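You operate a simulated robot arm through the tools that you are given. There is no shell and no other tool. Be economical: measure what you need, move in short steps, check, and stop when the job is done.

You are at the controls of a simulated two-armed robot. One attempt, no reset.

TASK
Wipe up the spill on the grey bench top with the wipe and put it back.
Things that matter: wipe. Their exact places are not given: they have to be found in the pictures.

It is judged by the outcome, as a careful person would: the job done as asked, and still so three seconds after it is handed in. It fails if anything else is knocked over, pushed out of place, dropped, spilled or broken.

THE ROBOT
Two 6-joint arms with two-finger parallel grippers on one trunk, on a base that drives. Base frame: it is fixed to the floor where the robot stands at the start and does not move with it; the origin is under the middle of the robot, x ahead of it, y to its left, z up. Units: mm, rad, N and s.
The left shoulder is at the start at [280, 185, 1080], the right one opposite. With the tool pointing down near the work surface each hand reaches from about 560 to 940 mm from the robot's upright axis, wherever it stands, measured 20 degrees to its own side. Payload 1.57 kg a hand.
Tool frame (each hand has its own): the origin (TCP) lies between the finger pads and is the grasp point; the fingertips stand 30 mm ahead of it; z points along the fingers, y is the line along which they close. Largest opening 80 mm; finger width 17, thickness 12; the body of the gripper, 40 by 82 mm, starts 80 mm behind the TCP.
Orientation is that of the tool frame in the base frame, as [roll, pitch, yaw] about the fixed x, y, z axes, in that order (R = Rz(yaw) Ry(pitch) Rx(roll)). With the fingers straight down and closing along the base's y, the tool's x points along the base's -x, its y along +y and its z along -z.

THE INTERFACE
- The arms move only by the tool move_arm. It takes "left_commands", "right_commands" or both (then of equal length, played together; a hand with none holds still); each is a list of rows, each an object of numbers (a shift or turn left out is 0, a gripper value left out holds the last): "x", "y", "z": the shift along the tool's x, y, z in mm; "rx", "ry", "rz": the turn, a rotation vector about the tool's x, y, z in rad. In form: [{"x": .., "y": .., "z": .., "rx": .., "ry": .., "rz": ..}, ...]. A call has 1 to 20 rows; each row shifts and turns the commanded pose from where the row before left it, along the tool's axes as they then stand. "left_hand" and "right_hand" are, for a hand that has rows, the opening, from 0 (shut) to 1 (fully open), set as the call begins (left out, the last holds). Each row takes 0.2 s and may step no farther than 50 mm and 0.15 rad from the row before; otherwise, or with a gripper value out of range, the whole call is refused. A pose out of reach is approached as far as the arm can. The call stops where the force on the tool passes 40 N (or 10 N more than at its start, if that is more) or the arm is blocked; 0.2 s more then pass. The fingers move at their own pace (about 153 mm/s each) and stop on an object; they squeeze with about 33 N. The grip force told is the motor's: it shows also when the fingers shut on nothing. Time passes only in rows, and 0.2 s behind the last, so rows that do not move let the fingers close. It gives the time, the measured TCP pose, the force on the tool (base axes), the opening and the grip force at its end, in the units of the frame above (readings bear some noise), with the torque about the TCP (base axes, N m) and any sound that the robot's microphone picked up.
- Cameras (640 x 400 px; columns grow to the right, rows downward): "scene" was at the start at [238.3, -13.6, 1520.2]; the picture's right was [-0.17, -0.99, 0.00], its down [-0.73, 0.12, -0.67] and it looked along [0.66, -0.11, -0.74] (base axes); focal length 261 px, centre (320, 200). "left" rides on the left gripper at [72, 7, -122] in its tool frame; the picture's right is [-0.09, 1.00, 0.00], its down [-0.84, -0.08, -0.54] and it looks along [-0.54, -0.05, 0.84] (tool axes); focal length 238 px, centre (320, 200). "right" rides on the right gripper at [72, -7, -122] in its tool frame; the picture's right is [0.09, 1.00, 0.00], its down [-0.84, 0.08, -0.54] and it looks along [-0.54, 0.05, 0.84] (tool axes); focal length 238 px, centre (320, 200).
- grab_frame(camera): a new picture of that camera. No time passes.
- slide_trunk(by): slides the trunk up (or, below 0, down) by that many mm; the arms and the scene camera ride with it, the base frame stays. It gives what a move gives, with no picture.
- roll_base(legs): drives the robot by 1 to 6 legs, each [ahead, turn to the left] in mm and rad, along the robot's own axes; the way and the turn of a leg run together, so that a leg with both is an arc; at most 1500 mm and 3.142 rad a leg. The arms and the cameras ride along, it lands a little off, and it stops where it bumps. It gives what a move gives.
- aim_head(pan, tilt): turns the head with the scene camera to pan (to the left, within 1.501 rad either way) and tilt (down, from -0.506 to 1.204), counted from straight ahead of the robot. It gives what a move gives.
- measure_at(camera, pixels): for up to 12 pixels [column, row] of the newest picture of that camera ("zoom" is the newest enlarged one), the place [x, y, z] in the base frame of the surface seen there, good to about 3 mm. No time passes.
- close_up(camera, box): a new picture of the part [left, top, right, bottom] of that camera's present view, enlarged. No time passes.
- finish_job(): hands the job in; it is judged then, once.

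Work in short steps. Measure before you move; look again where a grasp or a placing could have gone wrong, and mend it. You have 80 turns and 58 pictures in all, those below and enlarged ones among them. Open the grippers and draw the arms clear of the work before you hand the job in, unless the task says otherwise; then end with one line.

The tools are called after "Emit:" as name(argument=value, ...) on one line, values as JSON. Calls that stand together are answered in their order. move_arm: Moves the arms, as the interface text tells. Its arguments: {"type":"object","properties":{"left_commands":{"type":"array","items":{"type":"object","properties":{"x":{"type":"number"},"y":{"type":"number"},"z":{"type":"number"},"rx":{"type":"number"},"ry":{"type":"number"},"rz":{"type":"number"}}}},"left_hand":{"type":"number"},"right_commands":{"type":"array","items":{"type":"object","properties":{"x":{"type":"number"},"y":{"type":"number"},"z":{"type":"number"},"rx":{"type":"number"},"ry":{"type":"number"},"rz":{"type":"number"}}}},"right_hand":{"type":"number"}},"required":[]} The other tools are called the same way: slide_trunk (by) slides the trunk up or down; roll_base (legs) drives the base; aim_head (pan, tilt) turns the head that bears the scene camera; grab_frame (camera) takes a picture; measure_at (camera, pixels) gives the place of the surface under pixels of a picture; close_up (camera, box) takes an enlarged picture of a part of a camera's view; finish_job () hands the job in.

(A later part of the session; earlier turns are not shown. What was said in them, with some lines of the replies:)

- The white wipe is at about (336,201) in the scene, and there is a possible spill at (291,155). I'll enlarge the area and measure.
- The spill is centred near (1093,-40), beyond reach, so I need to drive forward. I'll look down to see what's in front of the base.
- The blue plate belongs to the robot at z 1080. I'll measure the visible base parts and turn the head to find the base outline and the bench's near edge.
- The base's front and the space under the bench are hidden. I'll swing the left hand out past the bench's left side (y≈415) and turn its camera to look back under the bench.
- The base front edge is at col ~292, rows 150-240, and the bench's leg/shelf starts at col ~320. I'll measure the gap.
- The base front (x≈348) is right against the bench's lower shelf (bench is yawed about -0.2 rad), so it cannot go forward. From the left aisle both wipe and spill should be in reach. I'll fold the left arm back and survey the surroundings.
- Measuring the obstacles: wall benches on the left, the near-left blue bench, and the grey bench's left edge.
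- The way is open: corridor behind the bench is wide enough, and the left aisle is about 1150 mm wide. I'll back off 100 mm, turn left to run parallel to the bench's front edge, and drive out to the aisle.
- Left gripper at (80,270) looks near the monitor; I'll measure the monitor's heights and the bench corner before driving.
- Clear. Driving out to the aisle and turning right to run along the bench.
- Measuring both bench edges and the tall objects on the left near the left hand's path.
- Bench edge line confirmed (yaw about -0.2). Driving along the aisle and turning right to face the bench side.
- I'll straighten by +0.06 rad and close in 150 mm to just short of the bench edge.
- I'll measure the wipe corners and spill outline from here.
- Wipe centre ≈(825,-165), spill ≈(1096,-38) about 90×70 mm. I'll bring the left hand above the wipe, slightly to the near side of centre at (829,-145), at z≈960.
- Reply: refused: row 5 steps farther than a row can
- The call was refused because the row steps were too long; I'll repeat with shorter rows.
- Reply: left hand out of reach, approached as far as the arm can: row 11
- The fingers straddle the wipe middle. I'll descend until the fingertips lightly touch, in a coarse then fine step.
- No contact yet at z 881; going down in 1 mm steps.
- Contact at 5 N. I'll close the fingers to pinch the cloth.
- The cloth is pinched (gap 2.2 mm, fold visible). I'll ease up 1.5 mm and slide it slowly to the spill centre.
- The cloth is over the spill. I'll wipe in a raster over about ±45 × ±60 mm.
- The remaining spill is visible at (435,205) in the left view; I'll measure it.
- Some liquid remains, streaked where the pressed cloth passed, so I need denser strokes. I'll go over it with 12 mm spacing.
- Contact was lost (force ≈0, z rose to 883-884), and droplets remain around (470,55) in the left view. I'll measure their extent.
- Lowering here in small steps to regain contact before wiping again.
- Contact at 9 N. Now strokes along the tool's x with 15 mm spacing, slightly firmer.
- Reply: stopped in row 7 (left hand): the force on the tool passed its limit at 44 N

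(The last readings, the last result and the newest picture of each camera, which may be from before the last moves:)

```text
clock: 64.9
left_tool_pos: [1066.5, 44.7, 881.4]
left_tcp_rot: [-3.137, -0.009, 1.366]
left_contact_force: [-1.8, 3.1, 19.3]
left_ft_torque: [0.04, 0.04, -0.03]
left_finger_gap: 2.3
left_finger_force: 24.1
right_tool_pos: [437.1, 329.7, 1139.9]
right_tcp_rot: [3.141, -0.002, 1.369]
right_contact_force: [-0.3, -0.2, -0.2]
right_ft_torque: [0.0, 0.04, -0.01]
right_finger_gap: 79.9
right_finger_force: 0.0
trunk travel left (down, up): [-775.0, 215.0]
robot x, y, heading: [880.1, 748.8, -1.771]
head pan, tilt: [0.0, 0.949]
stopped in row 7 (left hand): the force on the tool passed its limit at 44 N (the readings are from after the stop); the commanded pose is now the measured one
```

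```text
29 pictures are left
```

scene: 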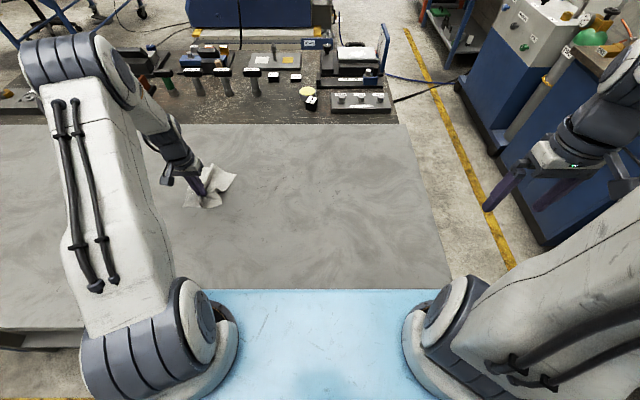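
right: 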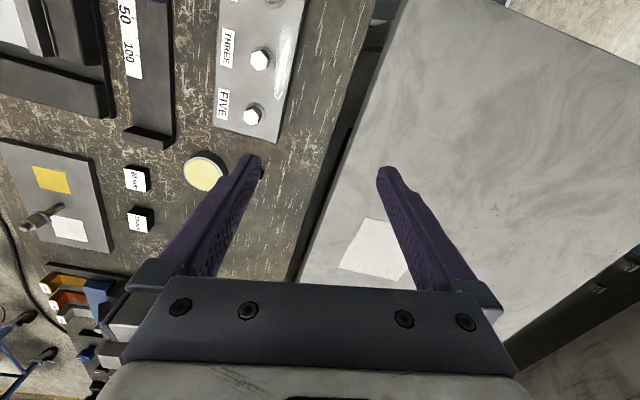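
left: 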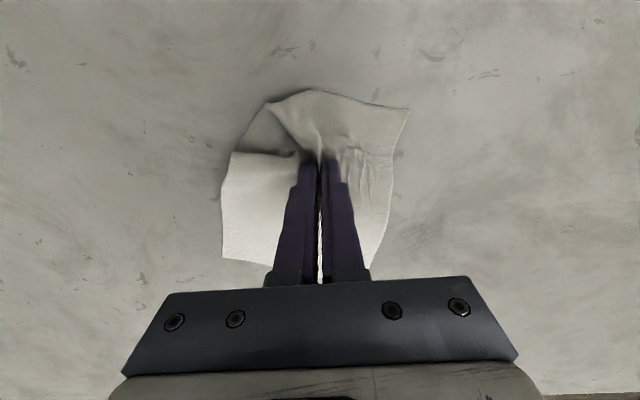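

Force limit tripped on the reversal; I'll ease up 0.5 mm and continue with slower strokes.

Emit:
move_arm(left_commands=[{"z": -0.6}, {"x": -28}, {"x": -28}, {"x": -28}, {"x": -28}, {"x": -28}, {"y": 15}, {"x": 28}, {"x": 28}, {"x": 28}, {"x": 28}, {"x": 28}, {"y": 15}, {"x": -28}, {"x": -28}, {"x": -28}, {"x": -28}, {"x": -28}, {"y": 15}])

Emit:
move_arm(left_commands=[{"x": 28}, {"x": 28}, {"x": 28}, {"x": 28}, {"x": 28}, {"y": 15}, {"x": -28}, {"x": -28}, {"x": -28}, {"x": -28}, {"x": -28}, {"y": 15}, {"x": 28}, {"x": 28}, {"x": 28}, {"x": 28}, {"x": 28}, {"x": 10}])

Emit:
grab_frame(camera="left")

Emit:
close_up(camera="scene", box=[140, 130, 300, 230])

```text
clock: 67.8
left_tool_pos: [1093.8, 37.6, 880.3]
left_tcp_rot: [-3.135, -0.018, 1.367]
left_contact_force: [-0.4, 2.3, 17.3]
left_ft_torque: [-0.02, 0.0, 0.03]
left_finger_gap: 2.4
left_finger_force: 23.5
right_tool_pos: [437.4, 331.2, 1139.2]
right_tcp_rot: [-3.141, 0.0, 1.366]
right_contact_force: [-0.3, 1.4, -0.6]
right_ft_torque: [-0.01, 0.01, 0.01]
right_finger_gap: 79.9
right_finger_force: 0.2
trunk travel left (down, up): [-775.0, 215.0]
robot x, y, heading: [877.9, 749.5, -1.771]
head pan, tilt: [0.0, 0.949]
stopped in row 14 (left hand): the force on the tool passed its limit at 42 N (the readings are from after the stop); the commanded pose is now the measured one
```

```text
clock: 71.6
left_tool_pos: [1154.0, 179.1, 884.1]
left_tcp_rot: [-3.132, -0.022, 1.366]
left_contact_force: [0.7, 0.6, -0.5]
left_ft_torque: [0.01, 0.0, -0.01]
left_finger_gap: 2.2
left_finger_force: 23.8
right_tool_pos: [438.0, 330.5, 1140.1]
right_tcp_rot: [-3.141, 0.001, 1.366]
right_contact_force: [-0.5, 0.5, -0.3]
right_ft_torque: [0.02, 0.0, 0.04]
right_finger_gap: 79.8
right_finger_force: 0.2
trunk travel left (down, up): [-775.0, 215.0]
robot x, y, heading: [883.3, 743.5, -1.773]
head pan, tilt: [0.0, 0.949]
```

```text
28 pictures are left
```

left: 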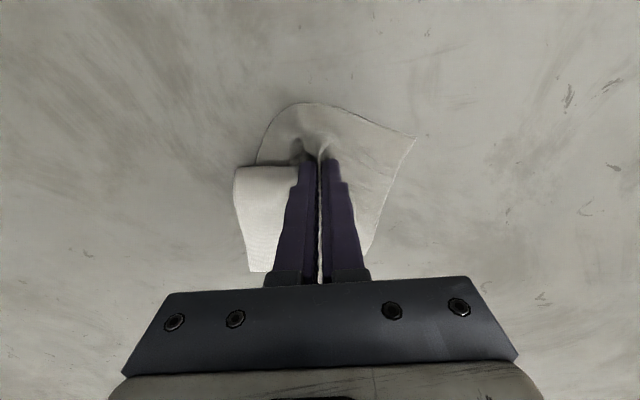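

```text
4.00 times, centred on (220, 180) of scene
```

zoom: 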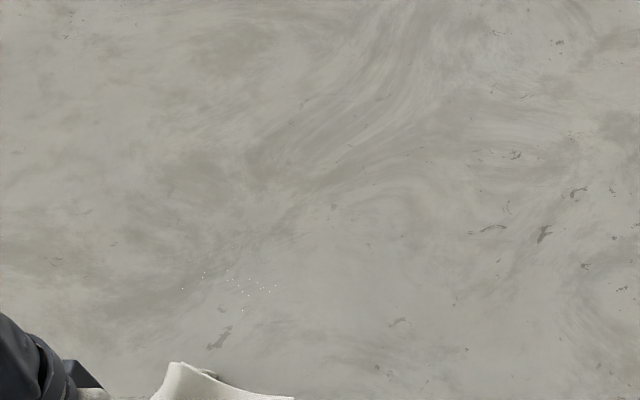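

Most of the spill is gone; a few droplets remain around zoom (230,288). The tool has also tilted by 0.02 rad from the stops; I'll measure the residue and level the tool, raised slightly.

Emit:
measure_at(camera="zoom", pixels=[[180, 290], [205, 274], [278, 285], [243, 310], [240, 285], [220, 335]])

Emit:
move_arm(left_commands=[{"z": -4}, {"rx": -0.0096, "ry": -0.022}, {}])

Emit:
close_up(camera="scene", box=[170, 180, 234, 220])

```text
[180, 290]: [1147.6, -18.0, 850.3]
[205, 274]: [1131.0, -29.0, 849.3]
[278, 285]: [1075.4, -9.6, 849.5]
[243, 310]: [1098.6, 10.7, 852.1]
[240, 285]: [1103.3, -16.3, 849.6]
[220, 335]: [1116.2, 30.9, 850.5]
```

```text
clock: 72.4
left_tool_pos: [1153.8, 177.9, 887.7]
left_tcp_rot: [3.14, 0.0, 1.369]
left_contact_force: [0.7, 0.4, 0.5]
left_ft_torque: [0.03, -0.02, -0.01]
left_finger_gap: 2.3
left_finger_force: 24.0
right_tool_pos: [437.7, 331.1, 1140.6]
right_tcp_rot: [-3.141, 0.0, 1.367]
right_contact_force: [-0.4, 0.5, 0.4]
right_ft_torque: [0.01, 0.02, -0.02]
right_finger_gap: 79.9
right_finger_force: 0.1
trunk travel left (down, up): [-775.0, 215.0]
robot x, y, heading: [880.7, 742.1, -1.771]
head pan, tilt: [0.0, 0.949]
```

```text
10.00 times, centred on (202, 200) of scene
```

zoom: 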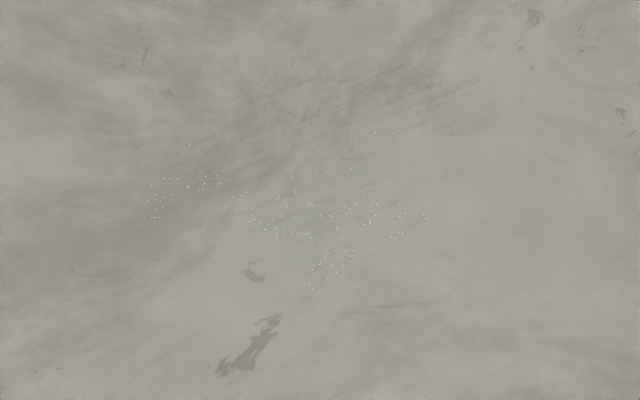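

Droplets remain within x 1070–1150, y -35…15. I'll move back over to start beside them and press down.

Emit:
move_arm(left_commands=[{"x": -31, "y": -13}, {"x": -31, "y": -13}, {"x": -31, "y": -13}, {"x": -31, "y": -13}, {"x": -31, "y": -13}, {"z": 4}, {"z": 2}, {}])

```text
clock: 74.2
left_tool_pos: [1058.5, 38.6, 880.8]
left_tcp_rot: [3.14, 0.003, 1.366]
left_contact_force: [-1.6, -0.2, 11.3]
left_ft_torque: [0.03, 0.11, 0.02]
left_finger_gap: 2.5
left_finger_force: 24.2
right_tool_pos: [437.2, 330.0, 1140.3]
right_tcp_rot: [3.141, -0.001, 1.367]
right_contact_force: [0.1, -0.1, -0.6]
right_ft_torque: [0.06, 0.01, -0.02]
right_finger_gap: 80.0
right_finger_force: 0.1
trunk travel left (down, up): [-775.0, 215.0]
robot x, y, heading: [884.8, 749.8, -1.775]
head pan, tilt: [0.0, 0.949]
```

Contact at 11 N. Stroking along y with 12 mm spacing.

Emit:
move_arm(left_commands=[{"y": 30}, {"y": 30}, {"y": 30}, {"y": 30}, {"x": -12}, {"y": -30}, {"y": -30}, {"y": -30}, {"y": -30}, {"x": -12}, {"y": 30}, {"y": 30}, {"y": 30}, {"y": 30}, {"x": -12}, {"y": -30}, {"y": -30}, {"y": -30}, {"y": -30}, {"x": -12}])

Emit:
move_arm(left_commands=[{"y": 30}, {"y": 30}, {"y": 30}, {"y": 30}, {"x": -12}, {"y": -30}, {"y": -30}, {"y": -30}, {"y": -30}, {"x": -12}, {"y": 30}, {"y": 30}, {"y": 30}, {"y": 30}, {"x": -12}, {"y": -30}, {"y": -30}, {"y": -30}, {"y": -30}, {"y": -30}])

Emit:
move_arm(left_commands=[{"y": -35}, {"y": -35}, {"y": -35}, {}])

Emit:
close_up(camera="scene", box=[154, 160, 282, 240])

Emit:
grab_frame(camera="left")

```text
clock: 78.4
left_tool_pos: [1048.4, -3.6, 881.4]
left_tcp_rot: [3.14, 0.001, 1.368]
left_contact_force: [3.3, 9.1, 34.6]
left_ft_torque: [0.31, -0.06, -0.02]
left_finger_gap: 2.4
left_finger_force: 23.5
right_tool_pos: [437.3, 330.7, 1140.3]
right_tcp_rot: [-3.141, 0.0, 1.368]
right_contact_force: [0.7, 0.7, -0.8]
right_ft_torque: [0.01, 0.01, -0.04]
right_finger_gap: 79.9
right_finger_force: 0.1
trunk travel left (down, up): [-775.0, 215.0]
robot x, y, heading: [878.2, 747.7, -1.773]
head pan, tilt: [0.0, 0.949]
```

```text
clock: 82.6
left_tool_pos: [1012.1, -37.7, 881.1]
left_tcp_rot: [3.141, 0.001, 1.368]
left_contact_force: [5.4, -1.8, 26.8]
left_ft_torque: [-0.03, -0.17, 0.01]
left_finger_gap: 2.6
left_finger_force: 23.9
right_tool_pos: [438.1, 329.8, 1140.0]
right_tcp_rot: [3.141, 0.001, 1.367]
right_contact_force: [0.1, 0.1, 0.1]
right_ft_torque: [0.0, 0.0, 0.02]
right_finger_gap: 80.0
right_finger_force: 0.1
trunk travel left (down, up): [-775.0, 215.0]
robot x, y, heading: [879.2, 750.6, -1.766]
head pan, tilt: [0.0, 0.949]
```

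```text
clock: 83.6
left_tool_pos: [907.6, -14.6, 880.7]
left_tcp_rot: [3.137, 0.001, 1.368]
left_contact_force: [6.5, 0.7, 26.8]
left_ft_torque: [0.02, -0.16, 0.0]
left_finger_gap: 2.4
left_finger_force: 23.5
right_tool_pos: [436.7, 331.4, 1140.2]
right_tcp_rot: [3.141, 0.0, 1.366]
right_contact_force: [-0.5, -0.5, -0.1]
right_ft_torque: [0.04, -0.01, 0.02]
right_finger_gap: 79.9
right_finger_force: 0.1
trunk travel left (down, up): [-775.0, 215.0]
robot x, y, heading: [877.9, 747.0, -1.778]
head pan, tilt: [0.0, 0.949]
```

```text
5.00 times, centred on (218, 200) of scene
```

zoom: 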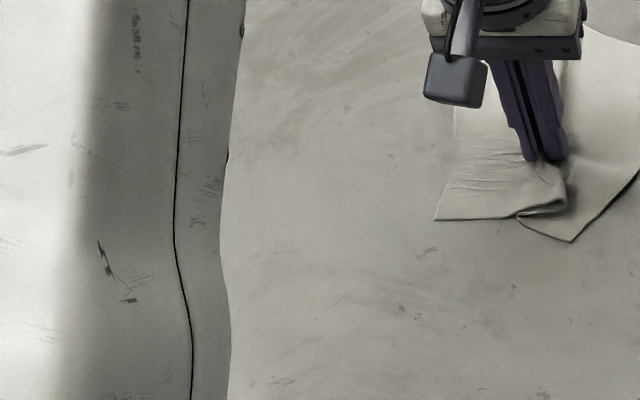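

```text
24 pictures are left
```

left: 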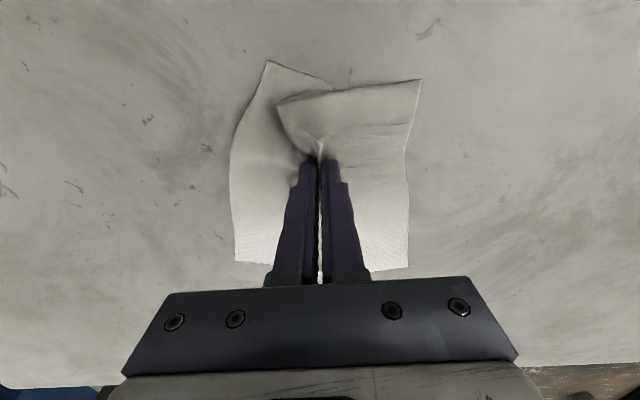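

The bench looks clean in the visible part. I'll drag the cloth back to its original place (pinch point (830,-140)), easing pressure, sideways first and then away so it trails flat.

Emit:
move_arm(left_commands=[{"z": -1}, {"x": 5, "y": -25}, {"x": 5, "y": -25}, {"x": -25}, {"x": -25}, {"x": -25}, {"x": -25}, {"x": -25}, {"x": -23}, {}])

Emit:
close_up(camera="scene", box=[154, 160, 282, 240])

Emit:
grab_frame(camera="left")

```text
clock: 85.8
left_tool_pos: [833.6, -138.5, 881.2]
left_tcp_rot: [3.14, 0.002, 1.367]
left_contact_force: [0.5, 1.6, 8.4]
left_ft_torque: [0.03, 0.01, 0.01]
left_finger_gap: 2.5
left_finger_force: 23.5
right_tool_pos: [437.1, 330.2, 1139.3]
right_tcp_rot: [3.141, 0.0, 1.368]
right_contact_force: [-0.9, 0.3, -0.5]
right_ft_torque: [-0.02, 0.01, 0.01]
right_finger_gap: 80.2
right_finger_force: 0.0
trunk travel left (down, up): [-775.0, 215.0]
robot x, y, heading: [879.1, 747.5, -1.775]
head pan, tilt: [0.0, 0.949]
```

```text
5.00 times, centred on (218, 200) of scene
```

zoom: 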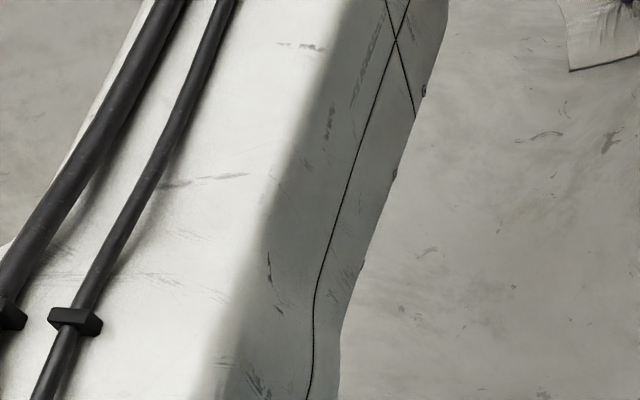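

```text
22 pictures are left
```

left: 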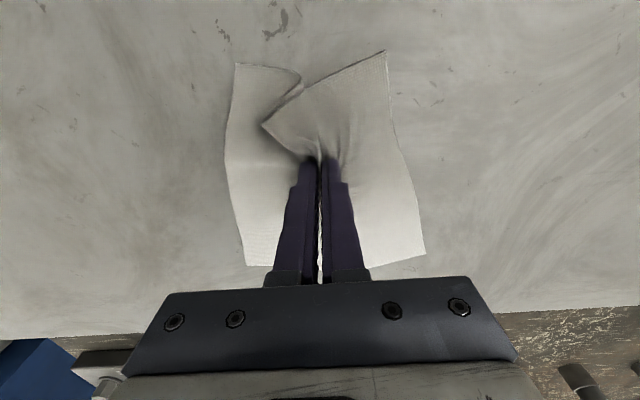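

The wipe is back with a fold. I'll open the fingers in place, which spreads the cloth, then lift clear.

Emit:
move_arm(left_commands=[{}, {}, {}], left_hand=0.7)

Emit:
move_arm(left_commands=[{"z": -5}, {"z": -20}, {"z": -40}, {"z": -40}, {"z": -40}, {"z": -20}, {}])

Emit:
grab_frame(camera="left")

```text
clock: 86.6
left_tool_pos: [833.5, -140.2, 881.6]
left_tcp_rot: [3.14, 0.002, 1.367]
left_contact_force: [1.0, -0.3, 6.3]
left_ft_torque: [-0.02, 0.04, 0.02]
left_finger_gap: 52.7
left_finger_force: 0.1
right_tool_pos: [437.1, 330.5, 1140.9]
right_tcp_rot: [3.141, 0.001, 1.368]
right_contact_force: [0.6, 0.4, -0.2]
right_ft_torque: [-0.02, 0.03, 0.01]
right_finger_gap: 79.8
right_finger_force: 0.1
trunk travel left (down, up): [-775.0, 215.0]
robot x, y, heading: [876.4, 747.2, -1.775]
head pan, tilt: [0.0, 0.949]
```

```text
clock: 88.2
left_tool_pos: [834.4, -141.2, 1046.0]
left_tcp_rot: [3.14, 0.0, 1.368]
left_contact_force: [0.7, 0.3, -0.2]
left_ft_torque: [0.02, -0.02, 0.01]
left_finger_gap: 55.8
left_finger_force: 0.0
right_tool_pos: [437.5, 330.8, 1138.5]
right_tcp_rot: [3.141, 0.001, 1.367]
right_contact_force: [-0.5, 0.9, 0.4]
right_ft_torque: [0.01, 0.0, -0.01]
right_finger_gap: 80.2
right_finger_force: 0.0
trunk travel left (down, up): [-775.0, 215.0]
robot x, y, heading: [885.1, 746.5, -1.777]
head pan, tilt: [0.0, 0.949]
```

```text
21 pictures are left
```

left: 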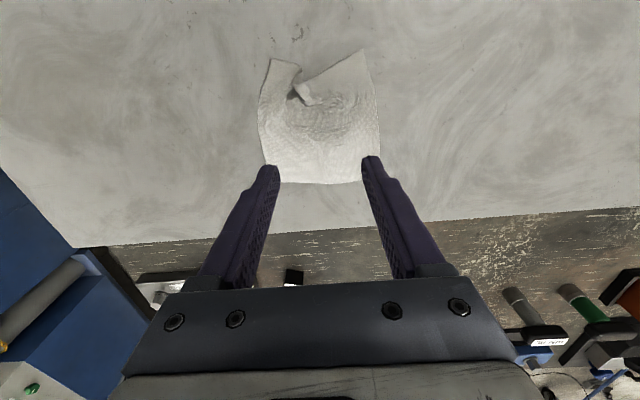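

The wipe lies nearly flat. I'll return the left hand to its earlier spot, which leaves both spill and wipe visible, and inspect.

Emit:
move_arm(left_commands=[{"z": -40}, {"x": 38.8, "y": 20.4}, {"x": 38.8, "y": 20.4}, {"x": 38.8, "y": 20.4}, {"x": 38.8, "y": 20.4}, {"x": 38.8, "y": 20.4}, {"x": 38.8, "y": 20.4}, {"x": 38.8, "y": 20.4}, {"x": 38.8, "y": 20.4}, {"x": 38.8, "y": 20.4}, {"x": 38.8, "y": 20.4}, {"x": 38.8, "y": 20.4}, {}])

Emit:
close_up(camera="scene", box=[160, 120, 320, 220])

Emit:
close_up(camera="scene", box=[170, 175, 250, 225])

Emit:
close_up(camera="left", box=[240, 150, 400, 250])

```text
clock: 91.0
left_tool_pos: [1139.8, 234.6, 1090.0]
left_tcp_rot: [3.139, 0.0, 1.368]
left_contact_force: [0.0, 1.0, -1.1]
left_ft_torque: [-0.02, -0.01, -0.02]
left_finger_gap: 56.2
left_finger_force: 0.1
right_tool_pos: [438.0, 330.1, 1140.3]
right_tcp_rot: [-3.141, 0.001, 1.366]
right_contact_force: [0.3, -0.4, 0.0]
right_ft_torque: [-0.03, 0.03, 0.01]
right_finger_gap: 80.1
right_finger_force: 0.1
trunk travel left (down, up): [-775.0, 215.0]
robot x, y, heading: [877.8, 745.4, -1.773]
head pan, tilt: [0.0, 0.949]
```

```text
4.00 times, centred on (240, 170) of scene
```

zoom: 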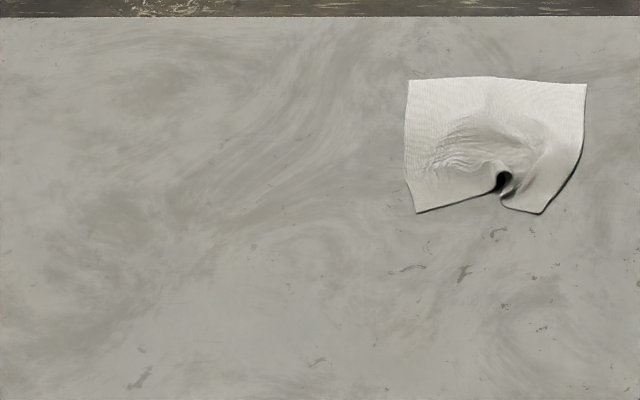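

```text
8.00 times, centred on (210, 200) of scene
```

zoom: 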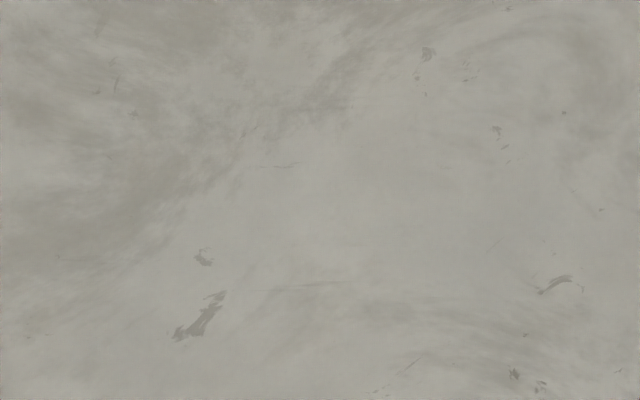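

```text
4.00 times, centred on (320, 200) of left
```

zoom: 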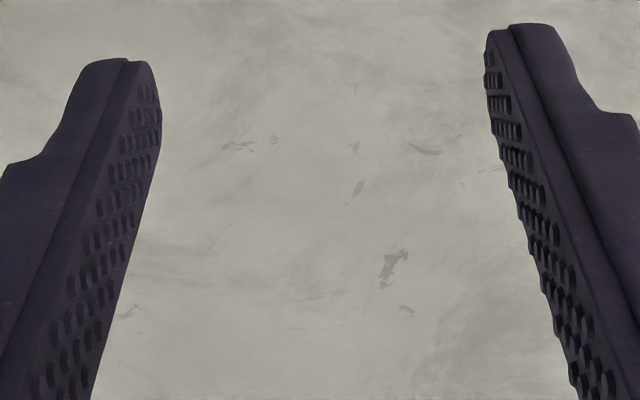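

The spill is gone. I'll check the wipe's placement against its original corners.

Emit:
close_up(camera="scene", box=[240, 120, 336, 180])

Emit:
measure_at(camera="zoom", pixels=[[150, 140], [440, 146], [360, 358], [160, 356], [300, 240]])

```text
6.67 times, centred on (288, 150) of scene
```

zoom: 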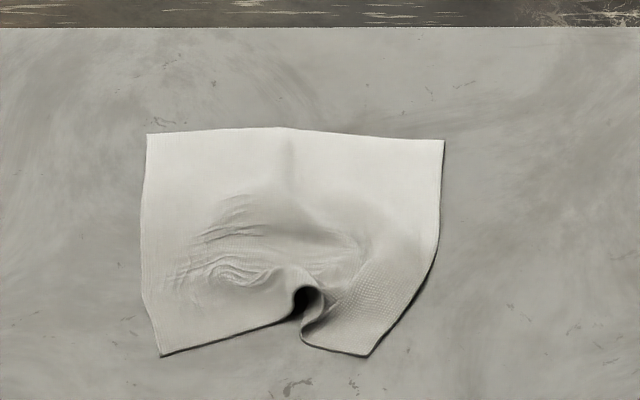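

```text
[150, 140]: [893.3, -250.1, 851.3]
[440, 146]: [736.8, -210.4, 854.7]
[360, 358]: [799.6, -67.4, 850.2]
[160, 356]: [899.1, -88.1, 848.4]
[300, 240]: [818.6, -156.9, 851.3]
```

The wipe is back within about 12 mm (centre) of where it lay, and the bench is clean. I'll open the gripper fully and draw the left hand up and back.

Emit:
move_arm(left_commands=[{"z": -30}, {"z": -30}, {"z": -20, "x": 20}, {"x": 30}, {}], left_hand=1)

Emit:
grab_frame(camera="scene")

```text
clock: 92.2
left_tool_pos: [1148.8, 284.5, 1168.7]
left_tcp_rot: [3.14, -0.001, 1.368]
left_contact_force: [0.0, 0.1, 0.0]
left_ft_torque: [0.0, 0.04, 0.01]
left_finger_gap: 80.0
left_finger_force: 0.1
right_tool_pos: [436.2, 329.8, 1138.9]
right_tcp_rot: [3.141, 0.0, 1.366]
right_contact_force: [0.1, -0.5, -0.3]
right_ft_torque: [0.01, 0.01, -0.01]
right_finger_gap: 80.1
right_finger_force: 0.2
trunk travel left (down, up): [-775.0, 215.0]
robot x, y, heading: [882.7, 747.1, -1.778]
head pan, tilt: [0.0, 0.949]
```

```text
16 pictures are left
```

scene: 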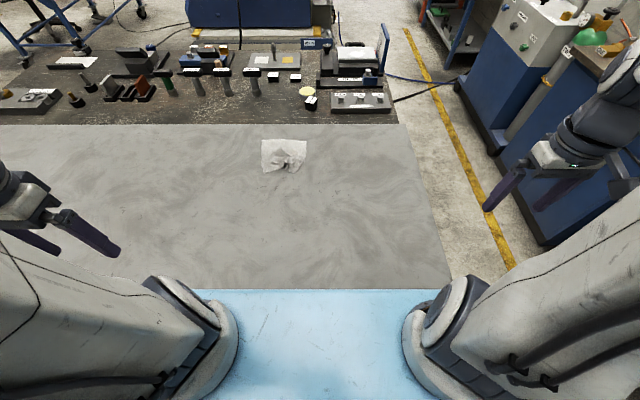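

The bench is clean, the wipe is back in place, nothing else has moved, and the hands are open and clear. I'm handing in.

Emit:
finish_job()

```text
The job is handed in.
```

The spill is wiped up, with no liquid visible in the last close-ups, and the wipe is back within about 15 mm of where it lay, slightly rumpled with one small fold.
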